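You operate a simulated robot arm through the tools that you are given. There is no shell and no other tool. Be economical: measure what you need, move in short steps, check, and stop when the job is done.

Carry out the task below with a simulated two-armed robot. There is one attempt and no reset: what you move stays moved.

Task
Take the lid off the orange box and lay it down on the top of the green table. Take the red spool from the top of the green table and leave it in the blue straps crate. Put the blue clip on the top of the green table away on the lower shelf of the small plywood table. Open the upper table drawer, fetch the green clip from the black tray and stand it on the shelf under the repair bench and shut the drawer again. Fetch the yellow tag marked "LOT 57" from the top of the green table and stand it on the blue tray. Take the long wooden brush marked "stiff" from the top of the plywood side table and leave it on the top of the green cupboard. Pull the right drawer of the narrow bench open. Any order will do. Set down upright: green clip, yellow tag.

It is judged by the outcome, as a careful person would: the job done as asked, and still so three seconds after it is handed in. It fails if anything else is knocked over, pushed out of place, dropped, spilled or broken. Lids that push on must go on centred and level and be pressed home; caps that screw on are set level and turned clockwise until they are tight.

Robot
Two 7-joint arms with two-finger grippers on one trunk, on a base that drives. Base frame: it is fixed to the floor where the robot stands at the start and does not move with it; the origin is under the middle of the robot, x ahead of it, y to its left, z up; the surface under the hand at the start is at about z = 800. Lengths are in mm, angles in rad, forces in N, time in s.
The left shoulder is at the start at [24, 215, 1106], the right one opposite. With the tool pointing down near the work surface each hand reaches from about 200 to 760 mm from the robot's upright axis, wherever it stands, measured 20 degrees to its own side. Places, roughly: blue clip (3x3x7 cm) [900, -300, 800]; blue straps crate [500, -500, 750]; blue tray (6x14x3 cm) [800, -600, 800]; green clip (3x3x7 cm) [1000, 0, 600]; long wooden brush [2750, -5000, 750]; lower shelf of the small plywood table (18x30 cm) [-1620, 800, 380]; orange box [500, 250, 750]; red spool (6x6x6 cm) [500, -200, 800]; right drawer of the narrow bench [-3500, 1500, 700]; shelf under the repair bench [2700, 600, 400]; top of the green cupboard [1800, -6600, 1700]; upper table drawer [1000, -100, 600]; yellow tag [1000, -750, 750]. Payload 2.2 kg a hand.
The tool frame of a hand sits at the grasp point between the pads (the TCP): z along the fingers, y along the line on which they close. The tips reach 19 mm beyond it. Largest opening 116 mm; the body of the gripper starts 70 mm behind the TCP.
Orientation is told as [roll, pitch, yaw] about the base's x, y, z axes, in that order, counted from this pose: with the fingers straight down and closing along the base's y, the tool's x points along the base's -x, its y along +y and its z along -z.

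Tools
- The arms move only by the tool drive_tool. It takes "left_commands", "right_commands" or both (then of equal length, played together; a hand with none holds still); each is one flat list of numbers, 7 for each row, row after row: the turn, a rotation vector about the tool's x, y, z in rad, then the shift along the tool's x, y, z in mm, then the closure in counts, from 0 (fully open) to 255 (shut). In form: [ax, ay, az, tx, ty, tz, claw, ax, ay, az, tx, ty, tz, claw, ...]. A call has 1 to 8 rows; each row shifts and turns the commanded pose from where the row before left it, along the tool's axes as they then stand. Each row takes 0.2 s and may step no farther than 50 mm and 0.15 rad from the row before; otherwise, or with a gripper value out of range, the whole call is refused. Where a pose cannot be reached the arm comes as near as it can. A force on the tool above 40 N (or 10 N above the force at the start of the call, whichever is more), or a blocked arm, ends the call early, and 0.2 s more pass. The fingers move at their own pace and stop on an object; they squeeze with about 26 N. The grip force told is the motor's: it shows also when the fingers shut on nothing. Time passes only in rows, and 0.2 s behind the last, so rows that do not move let the fingers close. It gives the time, the measured TCP pose, the force on the tool (base axes), the opening and the grip force at its end, in the units of the frame above (readings bear some noise), with the torque about the TCP (base axes, N m) and any sound that the robot's microphone picked up.
- Cameras (640 x 400 px; columns grow to the right, rows downward): "scene" is now at [126.9, -36.3, 1286.5]; the picture's right is [-0.40, -0.92, 0.00], its down [-0.43, 0.19, -0.89] and it looks along [0.81, -0.35, -0.46] (base axes); focal length 214 px, centre (320, 200). "left" rides on the left gripper at [69, 15, -97] in its tool frame; the picture's right is [-0.21, 0.98, 0.00], its down [-0.76, -0.17, -0.63] and it looks along [-0.62, -0.14, 0.77] (tool axes); focal length 251 px, centre (320, 200). "right" rides on the right gripper at [69, -15, -96] in its tool frame; the picture's right is [0.21, 0.98, 0.00], its down [-0.76, 0.17, -0.63] and it looks along [-0.62, 0.14, 0.77] (tool axes); focal length 251 px, centre (320, 200). There is no depth. A picture from a camera that has moved, and an enlarged one, comes with that camera's place and axes in the base frame and with its lens.
- snapshot(camera): a new picture of that camera. No time passes.
- lift_body(by): slides the trunk up (or, below 0, down) by that many mm; the arms and the scene camera ride with it, the base frame stays. It gives what a move gives, with no picture.
- roll_base(legs): drives the robot by 1 to 6 legs, each [ahead, left, turn to the left] in mm, mm and rad, along the robot's own axes; the way and the turn of a leg run together, so that a leg with both is an arc; at most 1500 mm and 3.142 rad a leg. The arms and the cameras ride along, it lands a little off, and it stops where it bumps. It gives what a move gives.
- pan_tilt(pan, tilt): turns the head with the scene camera to pan (to the left, within 1.396 rad either way) and tilt (down, from -0.506 to 1.204), counted from straight ahead of the robot. It gives what a move gives.
- zoom(camera, box): a new picture of the part [left, top, right, bottom] of that camera's present view, enlarged. No time passes.
- close_job(): hands the job in; it is judged then, once.

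Work in short steps. Places have to be worked out from the pictures, the camera data and where the tool is seen: move nearer, look again, correct. Check each grasp and each placing, and mend what went wrong. You have 207 turns and 194 pictures in all, those below and enlarged ones among them. Open the grippers and draw the arms clear of the work before you hand the job in, unless the task says otherwise.

The tools are called after "Emit:" as name(argument=value, ...) on one line, values as JSON. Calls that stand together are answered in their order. drive_tool: Moves the arms, as the interface text tells. Its arguments: {"type":"object","properties":{"left_commands":{"type":"array"},"right_commands":{"type":"array"}},"required":[]} The other tools are called the same way: lift_body (by) slides the trunk up or down; roll_base (legs) drives the base; pan_tilt (pan, tilt) turns the head that bears the scene camera; snapshot (camera) takes a picture; zoom (camera, box) takes an enlarged picture of a part of a camera's view; close_job () hands the job in.

At the start:

```text
clock: 0.0
left_position: [497.4, 80.0, 1166.3]
left_tool_rot: [0.0, 0.002, -0.002]
left_ft_force: [0.0, 0.2, 1.1]
left_torque: [0.05, -0.01, 0.01]
left_grip_width: 116.1
left_finger_force: 0.1
right_position: [438.0, -301.3, 1164.2]
right_tool_rot: [0.0, 0.002, -0.001]
right_ft_force: [0.6, 0.2, -0.1]
right_torque: [-0.02, -0.01, 0.04]
right_grip_width: 116.2
right_finger_force: 0.0
trunk travel left (down, up): [-250.0, 240.0]
robot x, y, heading: [1.2, -0.9, -0.002]
head pan, tilt: [-0.412, 0.478]
```

scene: 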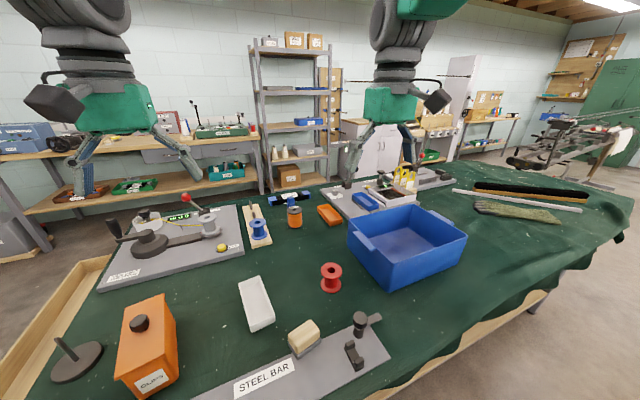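
right: 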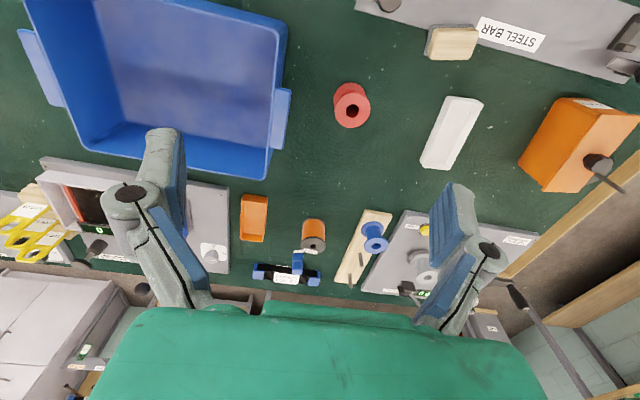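
left: 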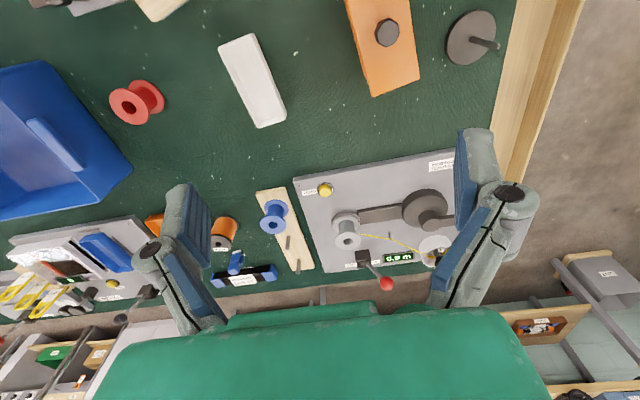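

The table carries an orange box, a blue crate, a red spool and other items. I'll enlarge the scene to identify the clip, tag, tray and drawer.

Emit:
zoom(camera="scene", box=[220, 160, 480, 322])

Emit:
zoom(camera="scene", box=[60, 260, 400, 400])

Emit:
zoom(camera="scene", box=[0, 80, 300, 260])

```text
2.46 times, centred on (350, 241) of scene
camera zoom: at [126.9, -36.3, 1286.5], right [-0.4, -0.92, 0.0], down [-0.43, 0.19, -0.89], along [0.81, -0.35, -0.46], focal length 528 px, centre (246, 99)
```

zoom: 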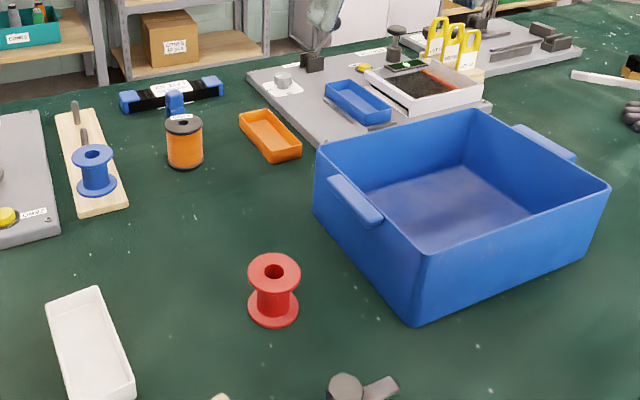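

```text
1.88 times, centred on (230, 330) of scene
camera zoom: at [126.9, -36.3, 1286.5], right [-0.4, -0.92, 0.0], down [-0.43, 0.19, -0.89], along [0.81, -0.35, -0.46], focal length 404 px, centre (489, -45)
```

zoom: 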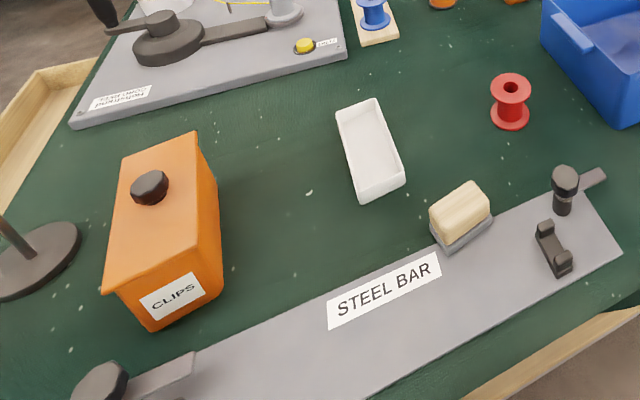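

```text
2.13 times, centred on (150, 170) of scene
camera zoom: at [126.9, -36.3, 1286.5], right [-0.4, -0.92, 0.0], down [-0.43, 0.19, -0.89], along [0.81, -0.35, -0.46], focal length 458 px, centre (683, 264)
```

zoom: 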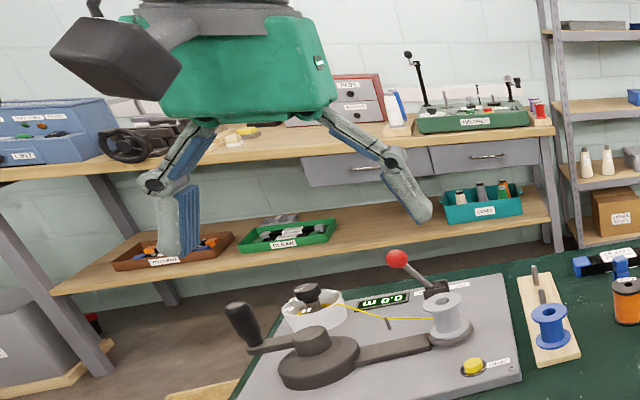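

Triangulating from two views puts the lid knob near [480,170,905] and the spool near [495,-231,830]. I'm moving each hand above its target to look closer.

Emit:
drive_tool(left_commands=[0, 0, 0, 4.25, 22.5, 41, 110, 0, 0, 0, 4.25, 22.5, 41, 110, 0, 0, 0, 4.25, 22.5, 41, 110, 0, 0, 0, 4.25, 22.5, 41, 110], right_commands=[0, 0, 0, -14.25, 17.5, 41, 0, 0, 0, 0, -14.25, 17.5, 41, 0, 0, 0, 0, -14.25, 17.5, 41, 0, 0, 0, 0, -14.25, 17.5, 41, 0])

Emit:
snapshot(camera="left")

Emit:
snapshot(camera="right")

Emit:
snapshot(camera="scene")

```text
clock: 1.0
left_position: [478.3, 174.3, 1001.7]
left_tool_rot: [-0.002, 0.0, -0.001]
left_ft_force: [0.5, 0.4, -0.5]
left_torque: [0.01, 0.0, -0.01]
left_grip_width: 66.0
left_finger_force: 0.1
right_position: [492.5, -231.2, 999.4]
right_tool_rot: [-0.001, 0.001, -0.001]
right_ft_force: [0.0, -0.1, -0.1]
right_torque: [0.0, 0.0, 0.01]
right_grip_width: 115.8
right_finger_force: 0.0
trunk travel left (down, up): [-250.0, 240.0]
robot x, y, heading: [-2.6, 0.6, 0.003]
head pan, tilt: [-0.412, 0.478]
```

```text
187 pictures are left
camera left: at [410.4, 191.9, 1098.5], right [0.21, 0.98, 0.0], down [0.76, -0.17, 0.63], along [0.62, -0.14, -0.77], focal length 251 px, centre (320, 200)
```

left: 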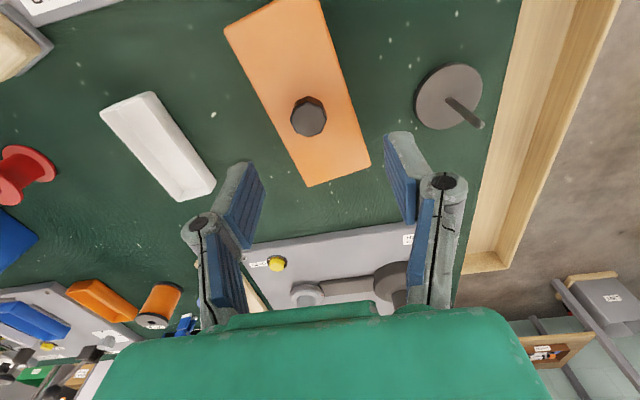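

```text
186 pictures are left
camera right: at [424.2, -246.3, 1094.4], right [-0.21, 0.98, 0.0], down [0.76, 0.17, 0.63], along [0.62, 0.14, -0.78], focal length 251 px, centre (320, 200)
```

right: 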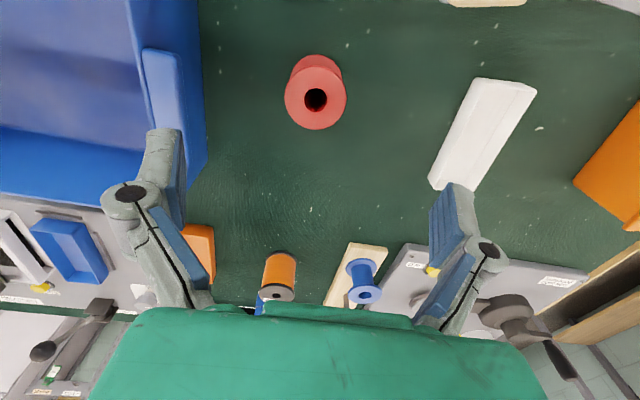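

```text
185 pictures are left
camera scene: at [130.9, -34.2, 1286.0], right [-0.4, -0.92, 0.0], down [-0.43, 0.18, -0.88], along [0.81, -0.36, -0.47], focal length 214 px, centre (320, 200)
```

scene: 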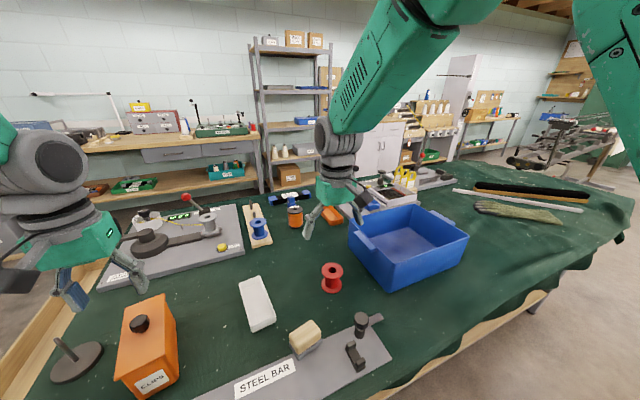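

The knob is at about [480,167,905] with the lid top at z≈879, and the spool is at [495,-233]. Both hands now lower and grip.

Emit:
drive_tool(left_commands=[0, 0, 0, -0.5, -1.75, 25, 110, 0, 0, 0, -0.5, -1.75, 25, 110, 0, 0, 0, -0.5, -1.75, 25, 110, 0, 0, 0, -0.5, -1.75, 25, 110, 0, 0, 0, 0, 0, 0, 255, 0, 0, 0, 0, 0, 0, 255, 0, 0, 0, 0, 0, 0, 255], right_commands=[0, 0, 0, -0.6, -0.5, 42, 50, 0, 0, 0, -0.6, -0.5, 42, 50, 0, 0, 0, -0.6, -0.5, 42, 50, 0, 0, 0, -0.6, -0.5, 41, 50, 0, 0, 0, 0, 0, 0, 255, 0, 0, 0, 0, 0, 0, 255, 0, 0, 0, 0, 0, 0, 255])

Emit:
snapshot(camera="left")

Emit:
snapshot(camera="right")

```text
clock: 2.0
left_position: [478.6, 165.7, 913.0]
left_tool_rot: [0.0, -0.011, 0.002]
left_ft_force: [3.1, 1.7, 16.3]
left_torque: [0.0, 0.04, -0.05]
left_grip_width: 25.0
left_finger_force: 25.7
right_position: [492.4, -233.7, 838.5]
right_tool_rot: [0.0, -0.005, 0.002]
right_ft_force: [0.0, 0.1, 0.3]
right_torque: [0.0, -0.01, 0.0]
right_grip_width: 55.6
right_finger_force: 26.3
trunk travel left (down, up): [-250.0, 240.0]
robot x, y, heading: [0.1, -1.8, -0.001]
head pan, tilt: [-0.412, 0.478]
stopped in row 5 (left hand): the force on the tool passed its limit at 51 N (the readings are from after the stop); the commanded pose is now the measured one
```

```text
184 pictures are left
camera left: at [409.3, 182.2, 1008.2], right [0.21, 0.98, 0.0], down [0.75, -0.16, 0.64], along [0.63, -0.14, -0.77], focal length 251 px, centre (320, 200)
```

left: 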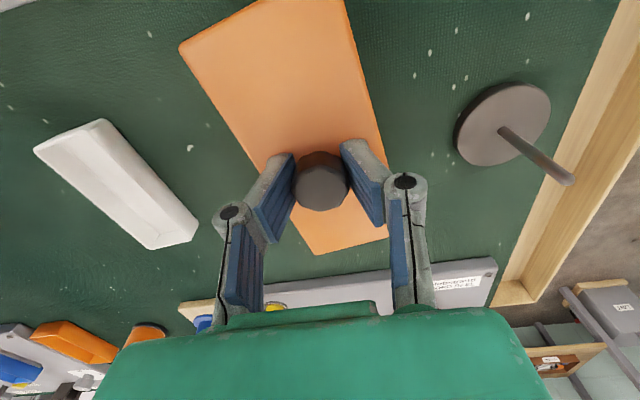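

```text
183 pictures are left
camera right: at [423.4, -248.8, 934.5], right [-0.22, 0.98, 0.0], down [0.75, 0.17, 0.64], along [0.62, 0.14, -0.77], focal length 251 px, centre (320, 200)
```

right: 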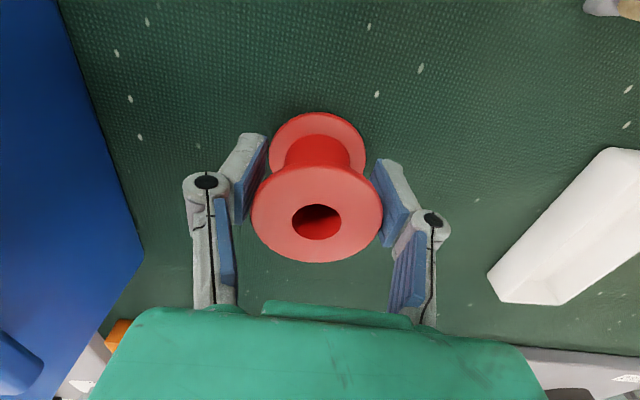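

The knob is gripped (25 mm) with the tips on the lid, and the spool is gripped (55.6 mm). I'm lifting both straight up.

Emit:
drive_tool(left_commands=[0, 0, 0, 0, 0, -10, 255, 0, 0, 0, 0, 0, -20, 255, 0, 0, 0, 0, 0, -30, 255, 0, 0, 0, 0, 0, -40, 255], right_commands=[0, 0, 0, 0, 0, -30, 255, 0, 0, 0, 0, 0, -40, 255, 0, 0, 0, 0, 0, -45, 255, 0, 0, 0, 0, 0, -45, 255])

Emit:
snapshot(camera="scene")

Emit:
snapshot(camera="left")

```text
clock: 3.0
left_position: [474.0, 168.0, 1012.9]
left_tool_rot: [0.001, -0.006, -0.001]
left_ft_force: [0.4, 0.1, 0.0]
left_torque: [-0.04, -0.05, -0.01]
left_grip_width: 27.1
left_finger_force: 26.0
right_position: [492.4, -232.2, 1000.7]
right_tool_rot: [0.0, -0.006, 0.002]
right_ft_force: [-0.5, -0.9, -0.2]
right_torque: [-0.02, -0.04, 0.01]
right_grip_width: 0.0
right_finger_force: 25.7
trunk travel left (down, up): [-250.0, 240.0]
robot x, y, heading: [-1.0, -3.0, -0.001]
head pan, tilt: [-0.412, 0.478]
heard: snap
```

```text
182 pictures are left
camera scene: at [124.4, -35.4, 1286.9], right [-0.4, -0.92, 0.0], down [-0.42, 0.18, -0.89], along [0.81, -0.35, -0.46], focal length 214 px, centre (320, 200)
```

scene: 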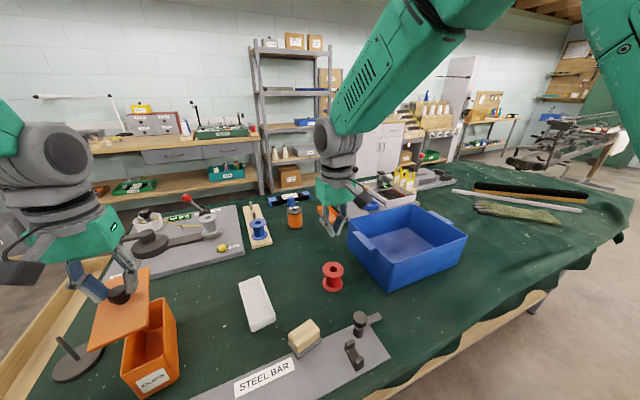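

```text
181 pictures are left
camera left: at [405.5, 183.9, 1109.1], right [0.21, 0.98, 0.0], down [0.75, -0.17, 0.64], along [0.62, -0.14, -0.77], focal length 251 px, centre (320, 200)
```

left: 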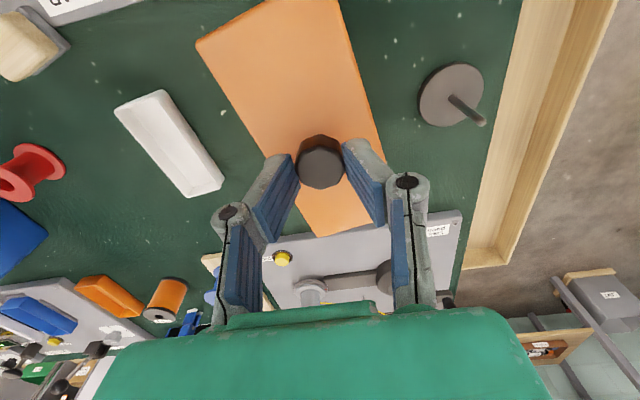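

The lid is off, but the spool slipped out and still stands at about [494,-233]. I'm carrying the lid over the gap between the box and the white tray, and re-gripping the spool lower so both flanges are held.

Emit:
drive_tool(left_commands=[0, 0, 0, -28.7, -32, 0, 255, 0, 0, 0, -28.7, -32, 0, 255, 0, 0, 0, -28.7, -32, 0, 255, 0, 0, 0, 0, 0, 35, 255, 0, 0, 0, 0, 0, 35, 255, 0, 0, 0, 0, 0, 35, 255, 0, 0, 0, 0, 0, 25, 255, 0, 0, 0, 0, 0, 0, 255], right_commands=[0, 0, 0, 0, 0, 0, 50, 0, 0, 0, -0.4, -0.3, 44, 50, 0, 0, 0, -0.4, -0.3, 44, 50, 0, 0, 0, -0.4, -0.3, 44, 50, 0, 0, 0, -0.4, -0.3, 44, 50, 0, 0, 0, 0, 0, 0, 255, 0, 0, 0, 0, 0, 0, 255, 0, 0, 0, 0, 0, 0, 255])

Emit:
snapshot(camera="right")

Emit:
snapshot(camera="scene")

Emit:
snapshot(camera="left")

```text
clock: 4.8
left_position: [565.1, 68.4, 880.8]
left_tool_rot: [0.002, -0.003, 0.001]
left_ft_force: [0.1, -1.0, -1.4]
left_torque: [0.0, -0.03, -0.01]
left_grip_width: 27.1
left_finger_force: 25.9
right_position: [494.6, -234.2, 821.0]
right_tool_rot: [0.003, -0.004, 0.002]
right_ft_force: [0.0, 0.3, 0.4]
right_torque: [-0.01, 0.0, 0.01]
right_grip_width: 55.4
right_finger_force: 25.6
trunk travel left (down, up): [-250.0, 240.0]
robot x, y, heading: [-0.9, 3.7, 0.001]
head pan, tilt: [-0.412, 0.478]
```

```text
180 pictures are left
camera right: at [424.2, -250.5, 917.1], right [-0.22, 0.98, 0.0], down [0.75, 0.17, 0.64], along [0.62, 0.14, -0.77], focal length 251 px, centre (320, 200)
```

right: 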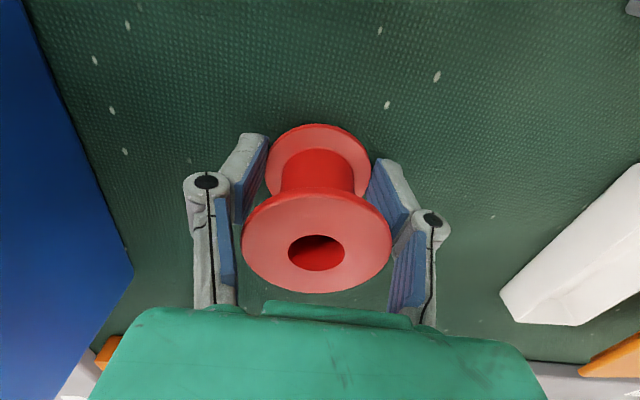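

```text
179 pictures are left
camera scene: at [128.6, -36.8, 1286.4], right [-0.4, -0.92, 0.0], down [-0.43, 0.19, -0.89], along [0.81, -0.35, -0.47], focal length 214 px, centre (320, 200)
```

scene: 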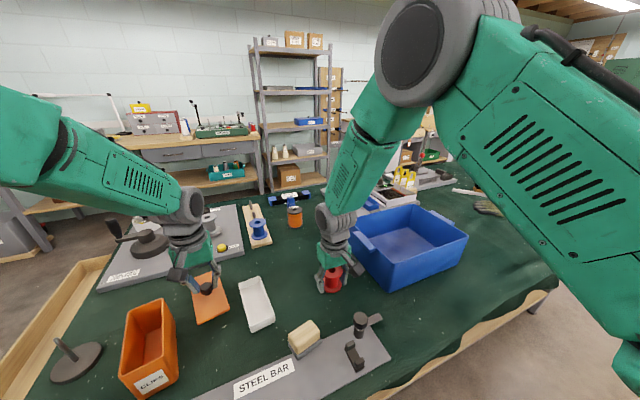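

```text
178 pictures are left
camera left: at [497.7, 85.5, 976.4], right [0.21, 0.98, 0.0], down [0.75, -0.17, 0.64], along [0.62, -0.13, -0.77], focal length 251 px, centre (320, 200)
```

left: 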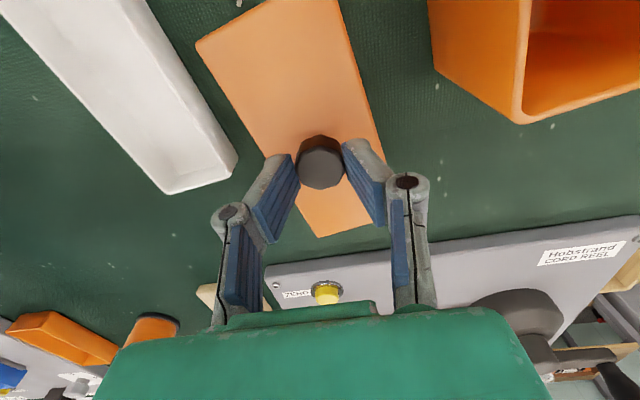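

Lid hovers over clear table and the spool is gripped with both flanges. I'll lower the lid further and lift the spool slowly.

Emit:
drive_tool(left_commands=[0, 0, 0, 0, 0, 10, 255, 0, 0, 0, 0, 0, 10, 255, 0, 0, 0, 0, 0, 10, 255, 0, 0, 0, 0, 0, 8, 255], right_commands=[0, 0, 0, 0, 0, -8, 255, 0, 0, 0, 0, 0, -10, 255, 0, 0, 0, 0, 0, -15, 255, 0, 0, 0, 0, 0, -20, 255])

Emit:
snapshot(camera="right")

Emit:
zoom(camera="scene", box=[100, 220, 300, 345])

```text
clock: 5.8
left_position: [565.0, 70.3, 846.9]
left_tool_rot: [0.0, -0.012, 0.001]
left_ft_force: [-1.4, 2.4, 31.1]
left_torque: [0.15, -0.1, 0.0]
left_grip_width: 27.0
left_finger_force: 25.9
right_position: [491.9, -235.5, 876.3]
right_tool_rot: [0.002, -0.006, 0.001]
right_ft_force: [0.5, -0.1, -0.2]
right_torque: [0.01, 0.04, -0.01]
right_grip_width: 55.1
right_finger_force: 25.7
trunk travel left (down, up): [-250.0, 240.0]
robot x, y, heading: [-0.4, -1.6, -0.004]
head pan, tilt: [-0.412, 0.478]
```

```text
177 pictures are left
camera right: at [423.3, -250.4, 971.4], right [-0.22, 0.98, 0.0], down [0.75, 0.17, 0.64], along [0.62, 0.14, -0.77], focal length 251 px, centre (320, 200)
```

right: 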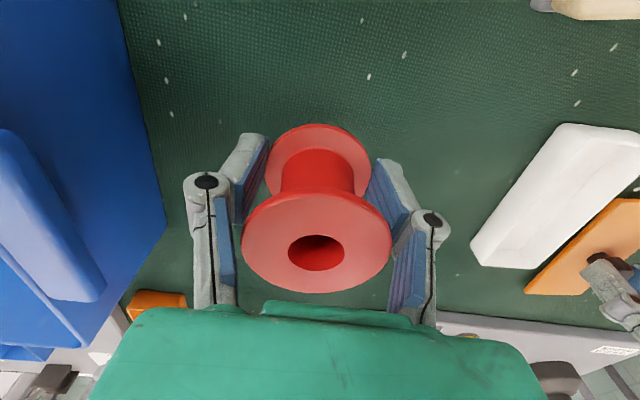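

```text
3.20 times, centred on (200, 282) of scene
camera zoom: at [123.3, -35.8, 1287.4], right [-0.4, -0.92, 0.0], down [-0.42, 0.18, -0.89], along [0.81, -0.35, -0.46], focal length 686 px, centre (704, -64)
```

zoom: 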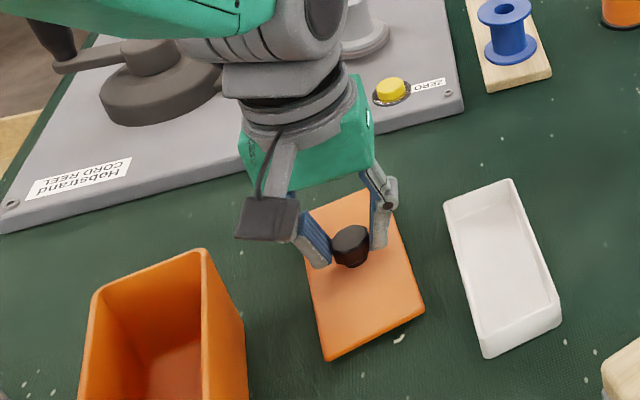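

The spool is held (55 mm) and the lid rests on the table. I'm releasing the lid and raising the left hand while the right carries the spool over the crate, whose rim is at about z=900 and centre [522,-500].

Emit:
drive_tool(left_commands=[0, 0, 0, 0, 0, 0, 120, 0, 0, 0, 0, 0, 0, 120, 0, 0, 0, 0, 0, -20, 120, 0, 0, 0, 0, 0, -40, 120, 0, 0, 0, 0, 0, -45, 120, 0, 0, 0, 0, 0, -45, 120, 0, 0, 0, 0, 0, -45, 120, 0, 0, 0, 0, 0, -45, 120], right_commands=[0, 0, 0, 0, 0, -42, 255, 0, 0, 0, 0, 0, -42, 255, 0, 0, 0, 0, -42, 0, 255, 0, 0, 0, 0, -42, 0, 255, 0, 0, 0, 0, -42, 0, 255, 0, 0, 0, 0, -42, 0, 255, 0, 0, 0, 0, -42, 0, 255, 0, 0, 0, 0, -42, 0, 255])

Emit:
snapshot(camera="right")

Emit:
snapshot(camera="scene")

```text
clock: 7.6
left_position: [560.2, 67.1, 1085.5]
left_tool_rot: [0.004, -0.003, 0.001]
left_ft_force: [-0.4, -0.6, -0.1]
left_torque: [0.0, -0.02, 0.01]
left_grip_width: 61.7
left_finger_force: 0.0
right_position: [495.4, -491.2, 958.6]
right_tool_rot: [0.003, -0.003, 0.001]
right_ft_force: [-0.1, -0.7, -0.9]
right_torque: [0.03, -0.03, -0.03]
right_grip_width: 55.1
right_finger_force: 26.1
trunk travel left (down, up): [-250.0, 240.0]
robot x, y, heading: [2.8, -1.6, 0.001]
head pan, tilt: [-0.412, 0.478]
```

```text
175 pictures are left
camera right: at [426.8, -507.5, 1052.6], right [-0.22, 0.98, 0.0], down [0.75, 0.16, 0.64], along [0.62, 0.14, -0.77], focal length 251 px, centre (320, 200)
```

right: 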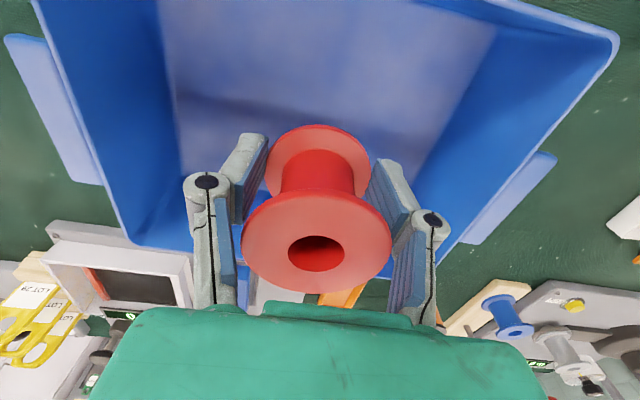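

```text
174 pictures are left
camera scene: at [127.4, -41.0, 1286.3], right [-0.4, -0.92, 0.0], down [-0.43, 0.19, -0.89], along [0.81, -0.35, -0.47], focal length 214 px, centre (320, 200)
```

scene: 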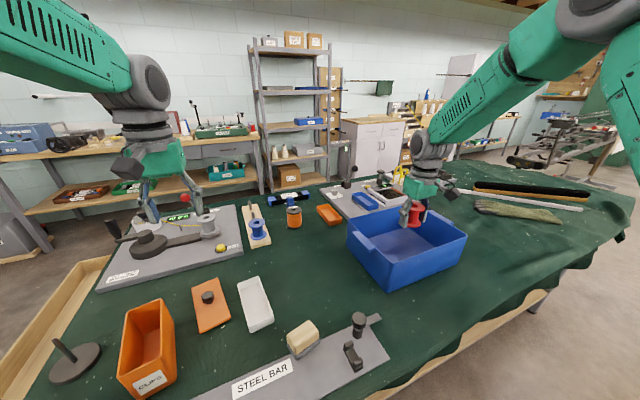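

The spool is over the crate floor; I'll bring it 20 mm nearer to me and lower to just above the floor.

Emit:
drive_tool(right_commands=[0, 0, 0, 20, 0, 20, 255, 0, 0, 0, 0, 0, 35, 255, 0, 0, 0, 0, 0, 35, 255, 0, 0, 0, 0, 0, 20, 255, 0, 0, 0, 0, 0, 10, 255, 0, 0, 0, 0, 0, 5, 255])

Emit:
snapshot(camera="scene")

```text
clock: 9.0
left_position: [560.8, 71.4, 1082.8]
left_tool_rot: [-0.001, -0.004, 0.002]
left_ft_force: [-0.4, 0.8, -0.1]
left_torque: [0.0, -0.02, -0.02]
left_grip_width: 61.5
left_finger_force: 0.1
right_position: [476.1, -487.3, 834.7]
right_tool_rot: [0.003, -0.003, 0.002]
right_ft_force: [0.0, -0.7, 0.5]
right_torque: [0.02, -0.02, 0.0]
right_grip_width: 55.6
right_finger_force: 25.8
trunk travel left (down, up): [-250.0, 240.0]
robot x, y, heading: [2.0, 1.4, -0.003]
head pan, tilt: [-0.412, 0.478]
```

```text
173 pictures are left
camera scene: at [128.4, -37.5, 1286.3], right [-0.4, -0.92, 0.0], down [-0.43, 0.19, -0.89], along [0.81, -0.35, -0.47], focal length 214 px, centre (320, 200)
```

scene: 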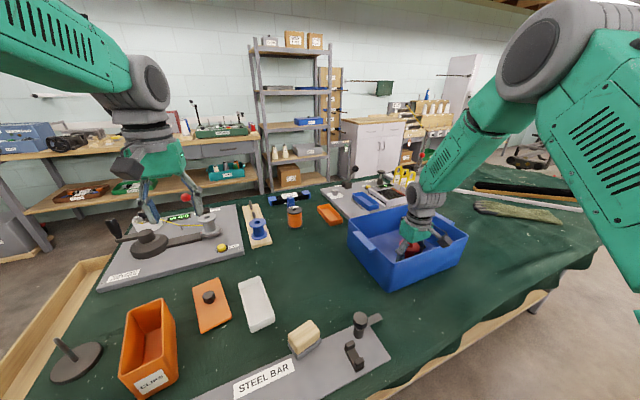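

Lower gently until the floor is felt, then release.

Emit:
drive_tool(right_commands=[0, 0, 0, 0, 0, 3, 255, 0, 0, 0, 0, 0, 3, 255, 0, 0, 0, 0, 0, 2, 255, 0, 0, 0, 0, 0, 0, 255])

```text
clock: 10.0
left_position: [560.4, 69.8, 1083.7]
left_tool_rot: [0.002, -0.004, 0.0]
left_ft_force: [0.2, 0.4, 0.3]
left_torque: [0.0, 0.02, -0.04]
left_grip_width: 61.6
left_finger_force: 0.0
right_position: [475.3, -487.2, 825.7]
right_tool_rot: [0.002, -0.003, -0.001]
right_ft_force: [0.8, -0.4, 2.0]
right_torque: [-0.08, -0.03, -0.02]
right_grip_width: 55.2
right_finger_force: 26.1
trunk travel left (down, up): [-250.0, 240.0]
robot x, y, heading: [1.6, -1.0, 0.004]
head pan, tilt: [-0.412, 0.478]
```

A 2 N contact shows the spool is on the floor, so I release and rise.

Emit:
drive_tool(right_commands=[0, 0, 0, 0, 0, 1, 60, 0, 0, 0, 0, 0, 0, 60, 0, 0, 0, 0, 0, -40, 60, 0, 0, 0, 0, 0, -45, 60, 0, 0, 0, 0, 0, -45, 60, 0, 0, 0, 0, 0, -45, 60])

Emit:
snapshot(camera="right")

```text
clock: 11.4
left_position: [560.7, 71.1, 1084.3]
left_tool_rot: [0.0, -0.005, 0.002]
left_ft_force: [-0.3, -0.8, -0.8]
left_torque: [-0.01, 0.0, -0.01]
left_grip_width: 61.4
left_finger_force: 0.2
right_position: [475.5, -487.4, 1001.7]
right_tool_rot: [0.001, -0.003, 0.0]
right_ft_force: [-0.1, -0.4, 0.0]
right_torque: [0.0, -0.02, 0.0]
right_grip_width: 88.8
right_finger_force: 0.1
trunk travel left (down, up): [-250.0, 240.0]
robot x, y, heading: [-1.5, 1.2, 0.002]
head pan, tilt: [-0.412, 0.478]
```

```text
172 pictures are left
camera right: at [406.5, -502.6, 1097.1], right [-0.22, 0.98, 0.0], down [0.75, 0.17, 0.64], along [0.62, 0.14, -0.77], focal length 251 px, centre (320, 200)
```

right: 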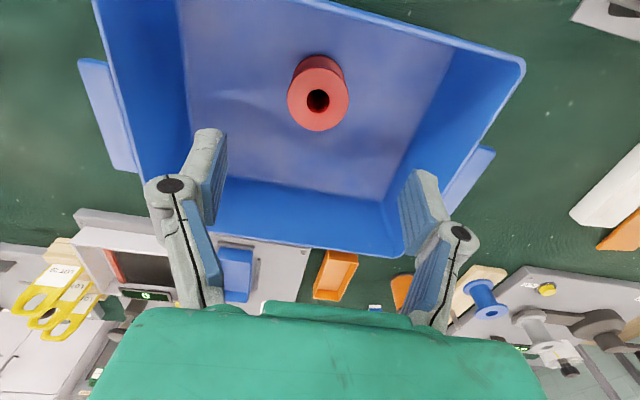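

The spool stands in the crate, so two jobs are done. Next I draw the arms back and look around to plan a route to the far side of the table.

Emit:
drive_tool(left_commands=[0, 0, 0, 45, 5, -15, 120, 0, 0, 0, 45, 5, -15, 120, 0, 0, 0, 45, 5, -15, 120, 0, 0, 0, 45, 5, -15, 120, 0, 0, 0, 45, 5, -10, 120], right_commands=[0, 0, 0, 20, 30, -25, 60, 0, 0, 0, 20, 30, -25, 60, 0, 0, 0, 20, 30, -25, 60, 0, 0, 0, 20, 30, -25, 60, 0, 0, 0, 20, 35, -25, 60])

Emit:
pan_tilt(pan=0.9, tilt=0.45)

Emit:
snapshot(camera="scene")

Emit:
pan_tilt(pan=-1.1, tilt=0.4)

Emit:
snapshot(camera="scene")

```text
clock: 12.6
left_position: [336.3, 107.2, 1152.2]
left_tool_rot: [-0.009, -0.005, 0.002]
left_ft_force: [0.3, 0.8, 0.4]
left_torque: [-0.01, -0.02, -0.04]
left_grip_width: 61.3
left_finger_force: 0.1
right_position: [378.6, -322.1, 1127.5]
right_tool_rot: [0.004, -0.004, 0.0]
right_ft_force: [0.1, 0.0, 0.1]
right_torque: [-0.04, 0.02, -0.01]
right_grip_width: 88.5
right_finger_force: 0.0
right hand out of reach, approached as far as the arm can: row 5
trunk travel left (down, up): [-250.0, 240.0]
robot x, y, heading: [-0.0, 2.0, -0.0]
head pan, tilt: [-0.412, 0.478]
```

```text
clock: 14.1
left_position: [336.8, 89.5, 1151.1]
left_tool_rot: [0.004, -0.005, -0.001]
left_ft_force: [0.7, 0.0, -0.7]
left_torque: [0.01, 0.02, -0.02]
left_grip_width: 61.2
left_finger_force: 0.1
right_position: [379.7, -339.7, 1123.6]
right_tool_rot: [0.013, 0.002, -0.003]
right_ft_force: [-0.1, 0.4, -0.2]
right_torque: [0.02, 0.0, 0.0]
right_grip_width: 88.7
right_finger_force: 0.1
trunk travel left (down, up): [-250.0, 240.0]
robot x, y, heading: [-1.5, 3.5, -0.001]
head pan, tilt: [0.901, 0.45]
```

```text
171 pictures are left
camera scene: at [99.4, 64.9, 1289.8], right [0.78, -0.62, -0.01], down [-0.27, -0.34, -0.9], along [0.56, 0.71, -0.43], focal length 214 px, centre (320, 200)
```

scene: 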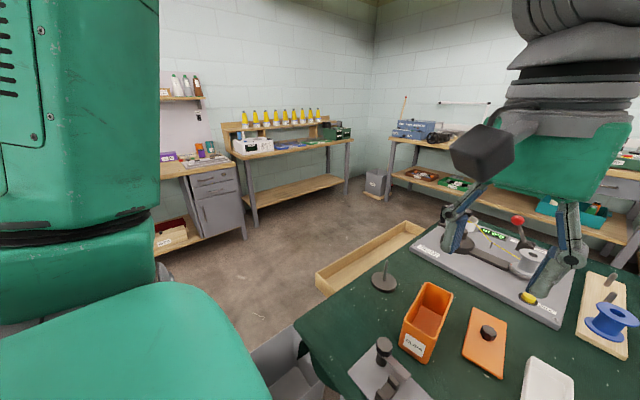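

```text
clock: 16.0
left_position: [337.8, 95.3, 1151.9]
left_tool_rot: [0.0, -0.004, 0.002]
left_ft_force: [0.2, 0.0, 0.6]
left_torque: [-0.01, 0.01, -0.02]
left_grip_width: 61.4
left_finger_force: 0.1
right_position: [380.0, -331.7, 1124.6]
right_tool_rot: [0.006, -0.002, -0.002]
right_ft_force: [-0.6, 0.4, -0.2]
right_torque: [0.02, -0.02, 0.0]
right_grip_width: 88.7
right_finger_force: 0.1
trunk travel left (down, up): [-250.0, 240.0]
robot x, y, heading: [-2.8, -2.4, -0.002]
head pan, tilt: [-1.1, 0.4]
```

```text
170 pictures are left
camera scene: at [130.7, -24.3, 1292.3], right [-0.29, -0.96, 0.0], down [-0.39, 0.12, -0.91], along [0.88, -0.26, -0.41], focal length 214 px, centre (320, 200)
```

scene: 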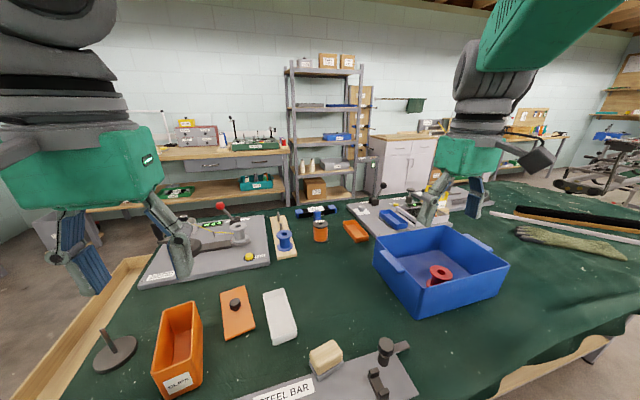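

There is a wooden trough on the table's left side that I must steer around. I'll retake the right view, since the head was apparently still turning.

Emit:
snapshot(camera="scene")

```text
169 pictures are left
camera scene: at [130.7, -24.3, 1292.3], right [-0.29, -0.96, 0.0], down [-0.39, 0.12, -0.91], along [0.88, -0.26, -0.41], focal length 214 px, centre (320, 200)
```

scene: 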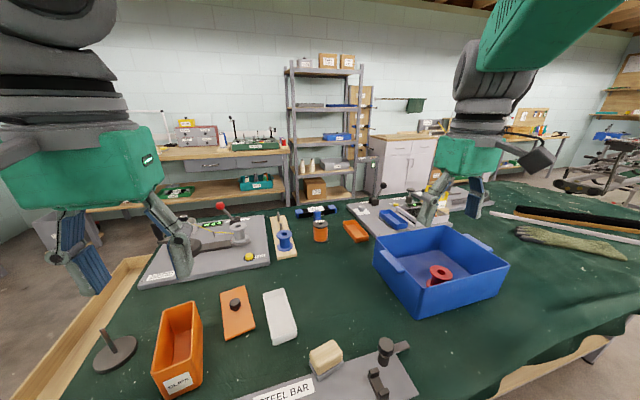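

The head hasn't finished turning, since time passes only with moves. I'll enlarge the far-side items now and issue the pan again.

Emit:
zoom(camera="scene", box=[270, 180, 450, 262])

Emit:
pan_tilt(pan=-1.1, tilt=0.4)

Emit:
snapshot(camera="scene")

```text
3.56 times, centred on (360, 221) of scene
camera zoom: at [130.7, -24.3, 1292.3], right [-0.29, -0.96, 0.0], down [-0.39, 0.12, -0.91], along [0.88, -0.26, -0.41], focal length 763 px, centre (178, 125)
```

zoom: 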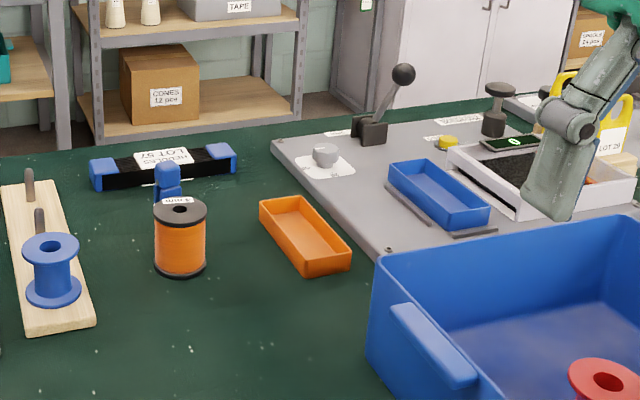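

```text
clock: 16.6
left_position: [338.3, 93.9, 1151.8]
left_tool_rot: [0.001, -0.004, 0.001]
left_ft_force: [0.8, -0.4, 0.0]
left_torque: [-0.01, 0.0, 0.03]
left_grip_width: 61.3
left_finger_force: 0.0
right_position: [379.6, -336.2, 1125.3]
right_tool_rot: [0.01, -0.003, -0.001]
right_ft_force: [0.1, 0.9, 0.5]
right_torque: [0.0, 0.0, 0.01]
right_grip_width: 88.9
right_finger_force: 0.1
trunk travel left (down, up): [-250.0, 240.0]
robot x, y, heading: [-0.6, 1.1, -0.003]
head pan, tilt: [-1.1, 0.4]
```

```text
167 pictures are left
camera scene: at [130.7, -27.0, 1292.1], right [-0.29, -0.96, 0.0], down [-0.39, 0.12, -0.91], along [0.87, -0.26, -0.41], focal length 214 px, centre (320, 200)
```

scene: 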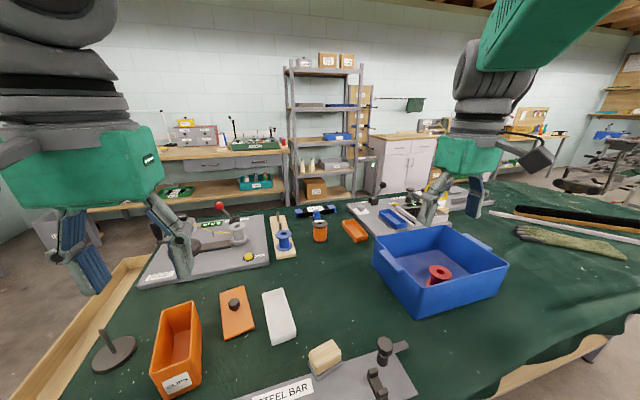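

The pan readout and the camera axes disagree, so I'll rely on the axes. I'm driving around the left end of the table, well clear of the trough and floor bin: back, left, then ahead.

Emit:
roll_base(legs=[[-350, 0, 0], [0, 1150, 0], [1450, 0, 0]])

Emit:
pan_tilt(pan=-0.5, tilt=0.4)

Emit:
snapshot(camera="scene")

```text
clock: 31.1
left_position: [1425.9, 1227.3, 1150.3]
left_tool_rot: [-0.002, -0.004, -0.023]
left_ft_force: [-0.6, 0.1, 0.1]
left_torque: [-0.02, -0.02, 0.0]
left_grip_width: 61.5
left_finger_force: 0.1
right_position: [1456.4, 798.3, 1126.6]
right_tool_rot: [0.008, 0.0, -0.025]
right_ft_force: [0.2, 1.0, 0.0]
right_torque: [0.01, 0.01, -0.01]
right_grip_width: 88.7
right_finger_force: 0.1
trunk travel left (down, up): [-250.0, 240.0]
robot x, y, heading: [1089.0, 1136.0, -0.024]
head pan, tilt: [-1.1, 0.4]
```

```text
clock: 32.1
left_position: [1424.6, 1227.6, 1152.7]
left_tool_rot: [-0.001, -0.005, -0.025]
left_ft_force: [0.0, 0.4, 0.2]
left_torque: [0.01, 0.0, 0.03]
left_grip_width: 61.2
left_finger_force: 0.1
right_position: [1456.1, 797.8, 1125.8]
right_tool_rot: [0.014, -0.003, -0.026]
right_ft_force: [-0.1, 0.5, 0.4]
right_torque: [0.04, -0.02, 0.0]
right_grip_width: 88.8
right_finger_force: 0.2
trunk travel left (down, up): [-250.0, 240.0]
robot x, y, heading: [1083.2, 1141.1, -0.026]
head pan, tilt: [-0.499, 0.4]
```

```text
166 pictures are left
camera scene: at [1215.6, 1111.1, 1293.2], right [-0.33, -0.94, 0.0], down [-0.38, 0.13, -0.92], along [0.87, -0.3, -0.4], focal length 214 px, centre (320, 200)
```

scene: 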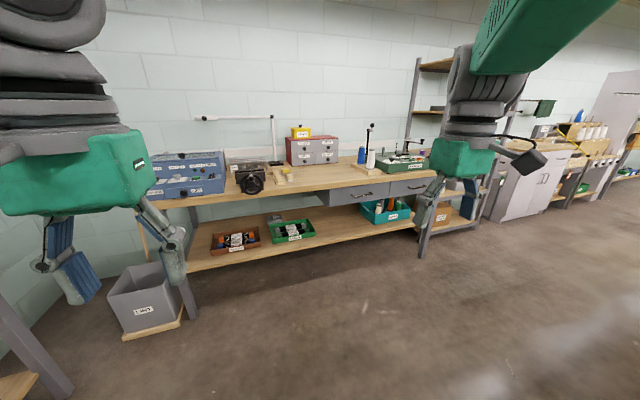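

The repair bench and its shelf are in view. I'll drive to x≈1600, turn to face the green table from its far side, and slide along to y≈0.

Emit:
roll_base(legs=[[520, 0, 0], [0, 0, 3.14], [0, 1050, 0]])

Emit:
pan_tilt(pan=0.1, tilt=0.6)

Emit:
snapshot(camera="scene")

```text
clock: 47.4
left_position: [1215.3, 24.7, 1153.0]
left_tool_rot: [0.001, -0.005, 3.101]
left_ft_force: [-0.2, -0.2, 0.1]
left_torque: [-0.01, 0.07, 0.02]
left_grip_width: 61.5
left_finger_force: 0.1
right_position: [1191.5, 456.3, 1125.1]
right_tool_rot: [0.019, -0.004, 3.097]
right_ft_force: [-0.1, 0.0, -0.6]
right_torque: [0.02, -0.02, -0.04]
right_grip_width: 88.7
right_finger_force: 0.0
trunk travel left (down, up): [-250.0, 240.0]
robot x, y, heading: [1555.9, 107.7, 3.097]
head pan, tilt: [-0.499, 0.4]
```

```text
clock: 48.4
left_position: [1217.1, 23.9, 1153.2]
left_tool_rot: [0.0, -0.005, 3.101]
left_ft_force: [-0.6, 0.3, -0.9]
left_torque: [0.04, 0.02, -0.02]
left_grip_width: 61.5
left_finger_force: 0.1
right_position: [1194.2, 455.2, 1126.7]
right_tool_rot: [0.016, -0.005, 3.098]
right_ft_force: [-0.6, 0.8, -0.7]
right_torque: [-0.01, -0.02, -0.01]
right_grip_width: 88.7
right_finger_force: 0.1
trunk travel left (down, up): [-250.0, 240.0]
robot x, y, heading: [1554.9, 105.1, 3.099]
head pan, tilt: [0.099, 0.6]
```

```text
165 pictures are left
camera scene: at [1425.8, 103.1, 1275.7], right [-0.06, 1.0, 0.0], down [0.57, 0.03, -0.82], along [-0.82, -0.05, -0.57], focal length 214 px, centre (320, 200)
```

scene: 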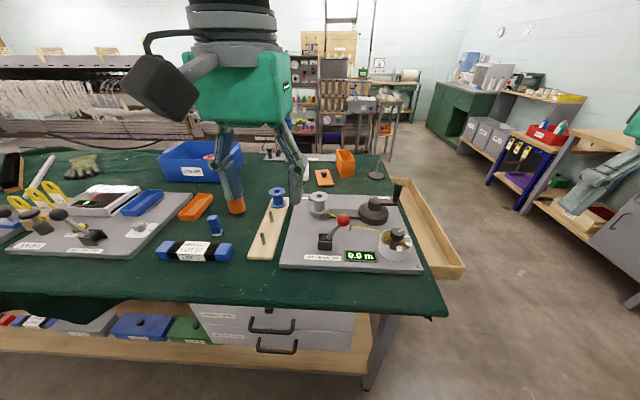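

The two-drawer unit sits under the table here, with the upper handle at the centre. I'll enlarge the drawers and the tabletop items.

Emit:
zoom(camera="scene", box=[140, 280, 400, 400])

Emit:
zoom(camera="scene", box=[0, 160, 260, 280])

```text
2.46 times, centred on (270, 340) of scene
camera zoom: at [1425.8, 103.1, 1275.7], right [-0.06, 1.0, 0.0], down [0.57, 0.03, -0.82], along [-0.82, -0.05, -0.57], focal length 528 px, centre (443, -145)
```

zoom: 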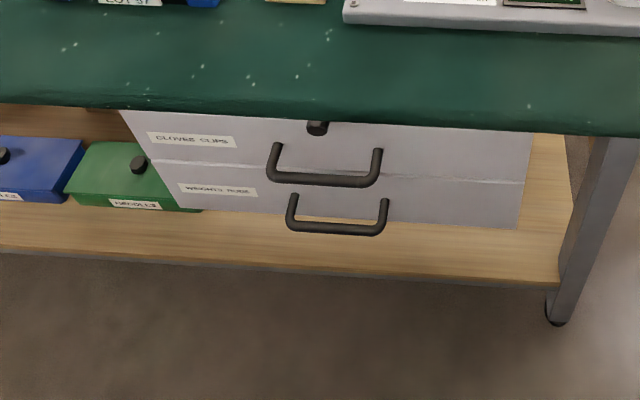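

```text
2.46 times, centred on (130, 220) of scene
camera zoom: at [1425.8, 103.1, 1275.7], right [-0.06, 1.0, 0.0], down [0.57, 0.03, -0.82], along [-0.82, -0.05, -0.57], focal length 528 px, centre (788, 151)
```

zoom: 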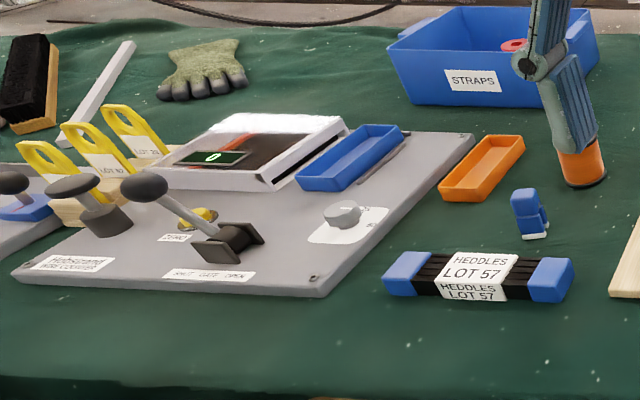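

Clear view now: STRAPS crate confirmed, the blue clip stands behind the heddles, and the upper drawer has a U-handle at about [1145,-50,620] below the table edge. I'll back off, square up, and start turning the left hand to point forward with the fingers closing vertically.

Emit:
roll_base(legs=[[-150, 0, 0.043]])

Emit:
drive_tool(left_commands=[0, 0, 0, -45, 0, 0, 120, 0, 0, 0, -45, 0, 0, 120, 0, 0, 0, -45, 0, 0, 120, -0.0863, -0.0863, 0.0863, 0, 0, 0, 120, -0.0863, -0.0863, 0.0863, 0, 0, 0, 120, -0.0863, -0.0863, 0.0863, 0, 0, 0, 120, -0.0863, -0.0863, 0.0863, 0, 0, 0, 120, -0.0863, -0.0863, 0.0863, 0, 0, 0, 120])

Emit:
drive_tool(left_commands=[-0.0863, -0.0863, 0.0863, 0, 0, 0, 120, -0.0863, -0.0863, 0.0863, 0, 0, 0, 120, -0.0863, -0.0863, 0.0863, 0, 0, 0, 120, -0.0863, -0.0863, 0.0863, 0, 0, 0, 120, -0.0863, -0.0863, 0.0863, 0, 0, 0, 120, -0.0863, -0.0863, 0.0863, 0, 0, 0, 120, -0.0863, -0.0863, 0.0863, 0, 0, 0, 120, -0.0863, -0.0863, 0.0863, 0, 0, 0, 120])

```text
clock: 49.7
left_position: [1371.0, 8.0, 1153.0]
left_tool_rot: [0.002, -0.007, -3.14]
left_ft_force: [0.4, 0.9, 0.3]
left_torque: [0.0, -0.01, -0.01]
left_grip_width: 61.0
left_finger_force: 0.0
right_position: [1327.1, 438.0, 1126.2]
right_tool_rot: [0.018, -0.005, 3.143]
right_ft_force: [0.7, 0.0, -0.4]
right_torque: [0.01, 0.02, -0.02]
right_grip_width: 88.7
right_finger_force: 0.0
trunk travel left (down, up): [-250.0, 240.0]
robot x, y, heading: [1701.3, 103.8, -3.139]
head pan, tilt: [0.099, 0.6]
```

```text
clock: 51.5
left_position: [1236.1, 7.8, 1154.8]
left_tool_rot: [0.535, -0.314, 2.613]
left_ft_force: [-0.4, -0.7, 0.1]
left_torque: [0.0, 0.0, -0.02]
left_grip_width: 61.3
left_finger_force: 0.1
right_position: [1329.9, 435.3, 1125.8]
right_tool_rot: [0.016, -0.006, 3.142]
right_ft_force: [0.1, 0.4, 0.6]
right_torque: [-0.02, -0.02, 0.0]
right_grip_width: 88.7
right_finger_force: 0.2
trunk travel left (down, up): [-250.0, 240.0]
robot x, y, heading: [1705.0, 101.8, -3.142]
head pan, tilt: [0.099, 0.6]
```

```text
clock: 53.3
left_position: [1237.4, 7.9, 1153.5]
left_tool_rot: [1.489, -0.084, 1.663]
left_ft_force: [0.6, 0.3, -0.6]
left_torque: [-0.01, 0.01, -0.03]
left_grip_width: 61.3
left_finger_force: 0.1
right_position: [1330.6, 436.1, 1126.8]
right_tool_rot: [0.016, -0.007, 3.141]
right_ft_force: [-0.2, -0.2, 0.7]
right_torque: [0.02, 0.0, 0.03]
right_grip_width: 88.7
right_finger_force: 0.1
trunk travel left (down, up): [-250.0, 240.0]
robot x, y, heading: [1705.4, 103.0, -3.137]
head pan, tilt: [0.099, 0.6]
```

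Turning is nearly finished; one more row, shift toward the handle's y and slightly back from the edge, then lower the trunk.

Emit:
drive_tool(left_commands=[-0.0863, -0.0863, 0.0863, 0, 0, 0, 120, 0, 0, 0, 29, 0, -15, 120, 0, 0, 0, 29, 0, -15, 120])

Emit:
lift_body(by=-245)

Emit:
snapshot(camera="left")

Emit:
snapshot(camera="scene")

```text
clock: 54.1
left_position: [1247.3, -38.7, 1156.8]
left_tool_rot: [1.577, -0.001, 1.575]
left_ft_force: [0.3, -0.4, -0.1]
left_torque: [0.01, 0.05, 0.01]
left_grip_width: 61.3
left_finger_force: 0.1
left hand out of reach, approached as far as the arm can: row 3
right_position: [1329.5, 434.8, 1126.8]
right_tool_rot: [0.017, -0.007, 3.142]
right_ft_force: [0.3, 0.5, -0.2]
right_torque: [-0.02, -0.01, 0.0]
right_grip_width: 88.7
right_finger_force: 0.1
trunk travel left (down, up): [-250.0, 240.0]
robot x, y, heading: [1703.3, 105.1, -3.137]
head pan, tilt: [0.099, 0.6]
```

```text
clock: 56.7
left_position: [1248.6, -37.1, 913.5]
left_tool_rot: [1.574, -0.001, 1.575]
left_ft_force: [1.2, -0.4, 0.0]
left_torque: [0.02, 0.04, -0.02]
left_grip_width: 61.6
left_finger_force: 0.2
right_position: [1330.1, 436.0, 882.4]
right_tool_rot: [0.017, -0.007, 3.142]
right_ft_force: [-0.4, -0.3, -0.2]
right_torque: [0.02, 0.02, -0.03]
right_grip_width: 88.7
right_finger_force: 0.0
trunk travel left (down, up): [-5.0, 485.0]
robot x, y, heading: [1706.5, 100.6, -3.144]
head pan, tilt: [0.099, 0.6]
```

```text
162 pictures are left
camera left: at [1345.8, -103.9, 927.9], right [0.0, 0.21, 0.98], down [0.63, 0.76, -0.17], along [-0.78, 0.61, -0.13], focal length 251 px, centre (320, 200)
```

left: 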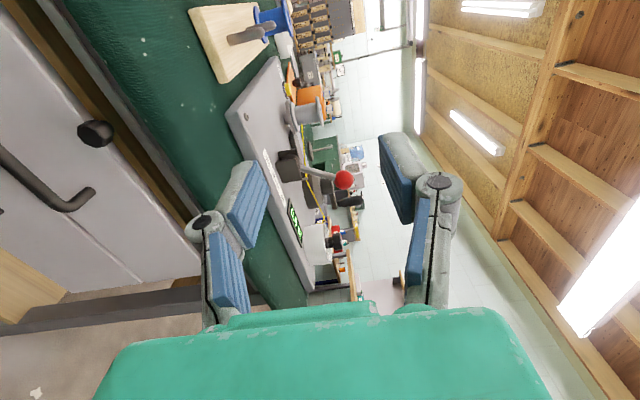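

```text
161 pictures are left
camera scene: at [1575.8, 94.9, 1030.8], right [-0.1, 0.99, 0.0], down [0.56, 0.06, -0.82], along [-0.82, -0.08, -0.57], focal length 214 px, centre (320, 200)
```

scene: 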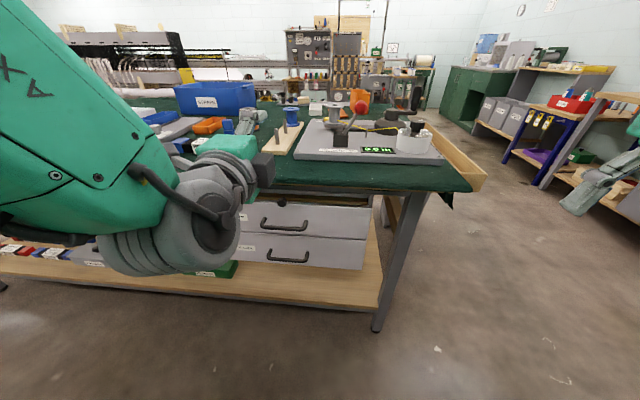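

Triangulating puts the upper handle bar at about [1158,-45,644] and the cloth edge at x≈1166, z≈768. I'm lowering the hand in front of the handle.

Emit:
drive_tool(left_commands=[0, 0, 0, 2, -45, 0, 120, 0, 0, 0, 2, -45, 0, 120, 0, 0, 0, 2, -45, 0, 120, 0, 0, 0, 2, -45, 0, 120, 0, 0, 0, 0, -45, 0, 120, 0, 0, 0, 0, -44, 0, 120])

Emit:
snapshot(camera="left")

Emit:
snapshot(camera="scene")

```text
clock: 58.1
left_position: [1240.7, -42.1, 642.9]
left_tool_rot: [1.576, 0.002, 1.573]
left_ft_force: [0.0, 0.1, -0.2]
left_torque: [0.03, -0.01, 0.02]
left_grip_width: 61.5
left_finger_force: 0.1
left hand out of reach, approached as far as the arm can: row 1
right_position: [1330.3, 437.4, 880.9]
right_tool_rot: [0.017, -0.008, 3.142]
right_ft_force: [-0.2, -0.3, 1.1]
right_torque: [0.04, 0.0, 0.0]
right_grip_width: 88.8
right_finger_force: 0.1
trunk travel left (down, up): [-5.0, 485.0]
robot x, y, heading: [1702.5, 104.3, -3.143]
head pan, tilt: [0.099, 0.6]
```

```text
160 pictures are left
camera left: at [1338.5, -108.8, 657.5], right [0.01, 0.22, 0.98], down [0.63, 0.76, -0.17], along [-0.78, 0.61, -0.13], focal length 251 px, centre (320, 200)
```

left: 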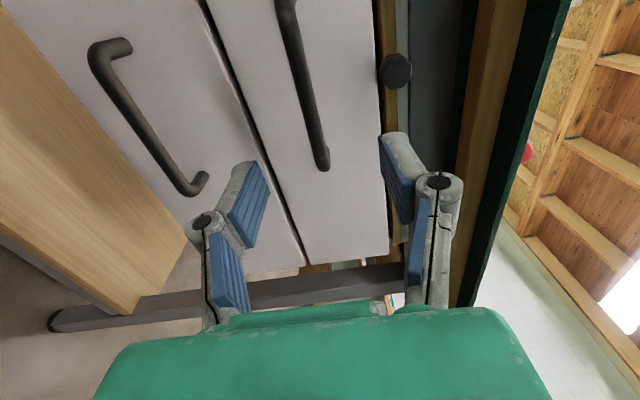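

```text
159 pictures are left
camera scene: at [1574.5, 95.2, 1030.5], right [-0.1, 0.99, 0.0], down [0.57, 0.06, -0.82], along [-0.82, -0.08, -0.57], focal length 214 px, centre (320, 200)
```

scene: 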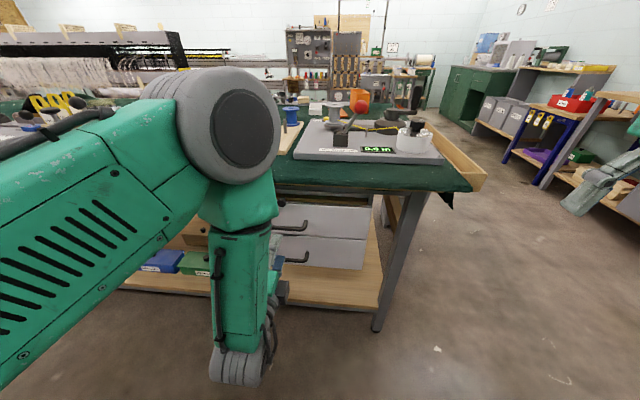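

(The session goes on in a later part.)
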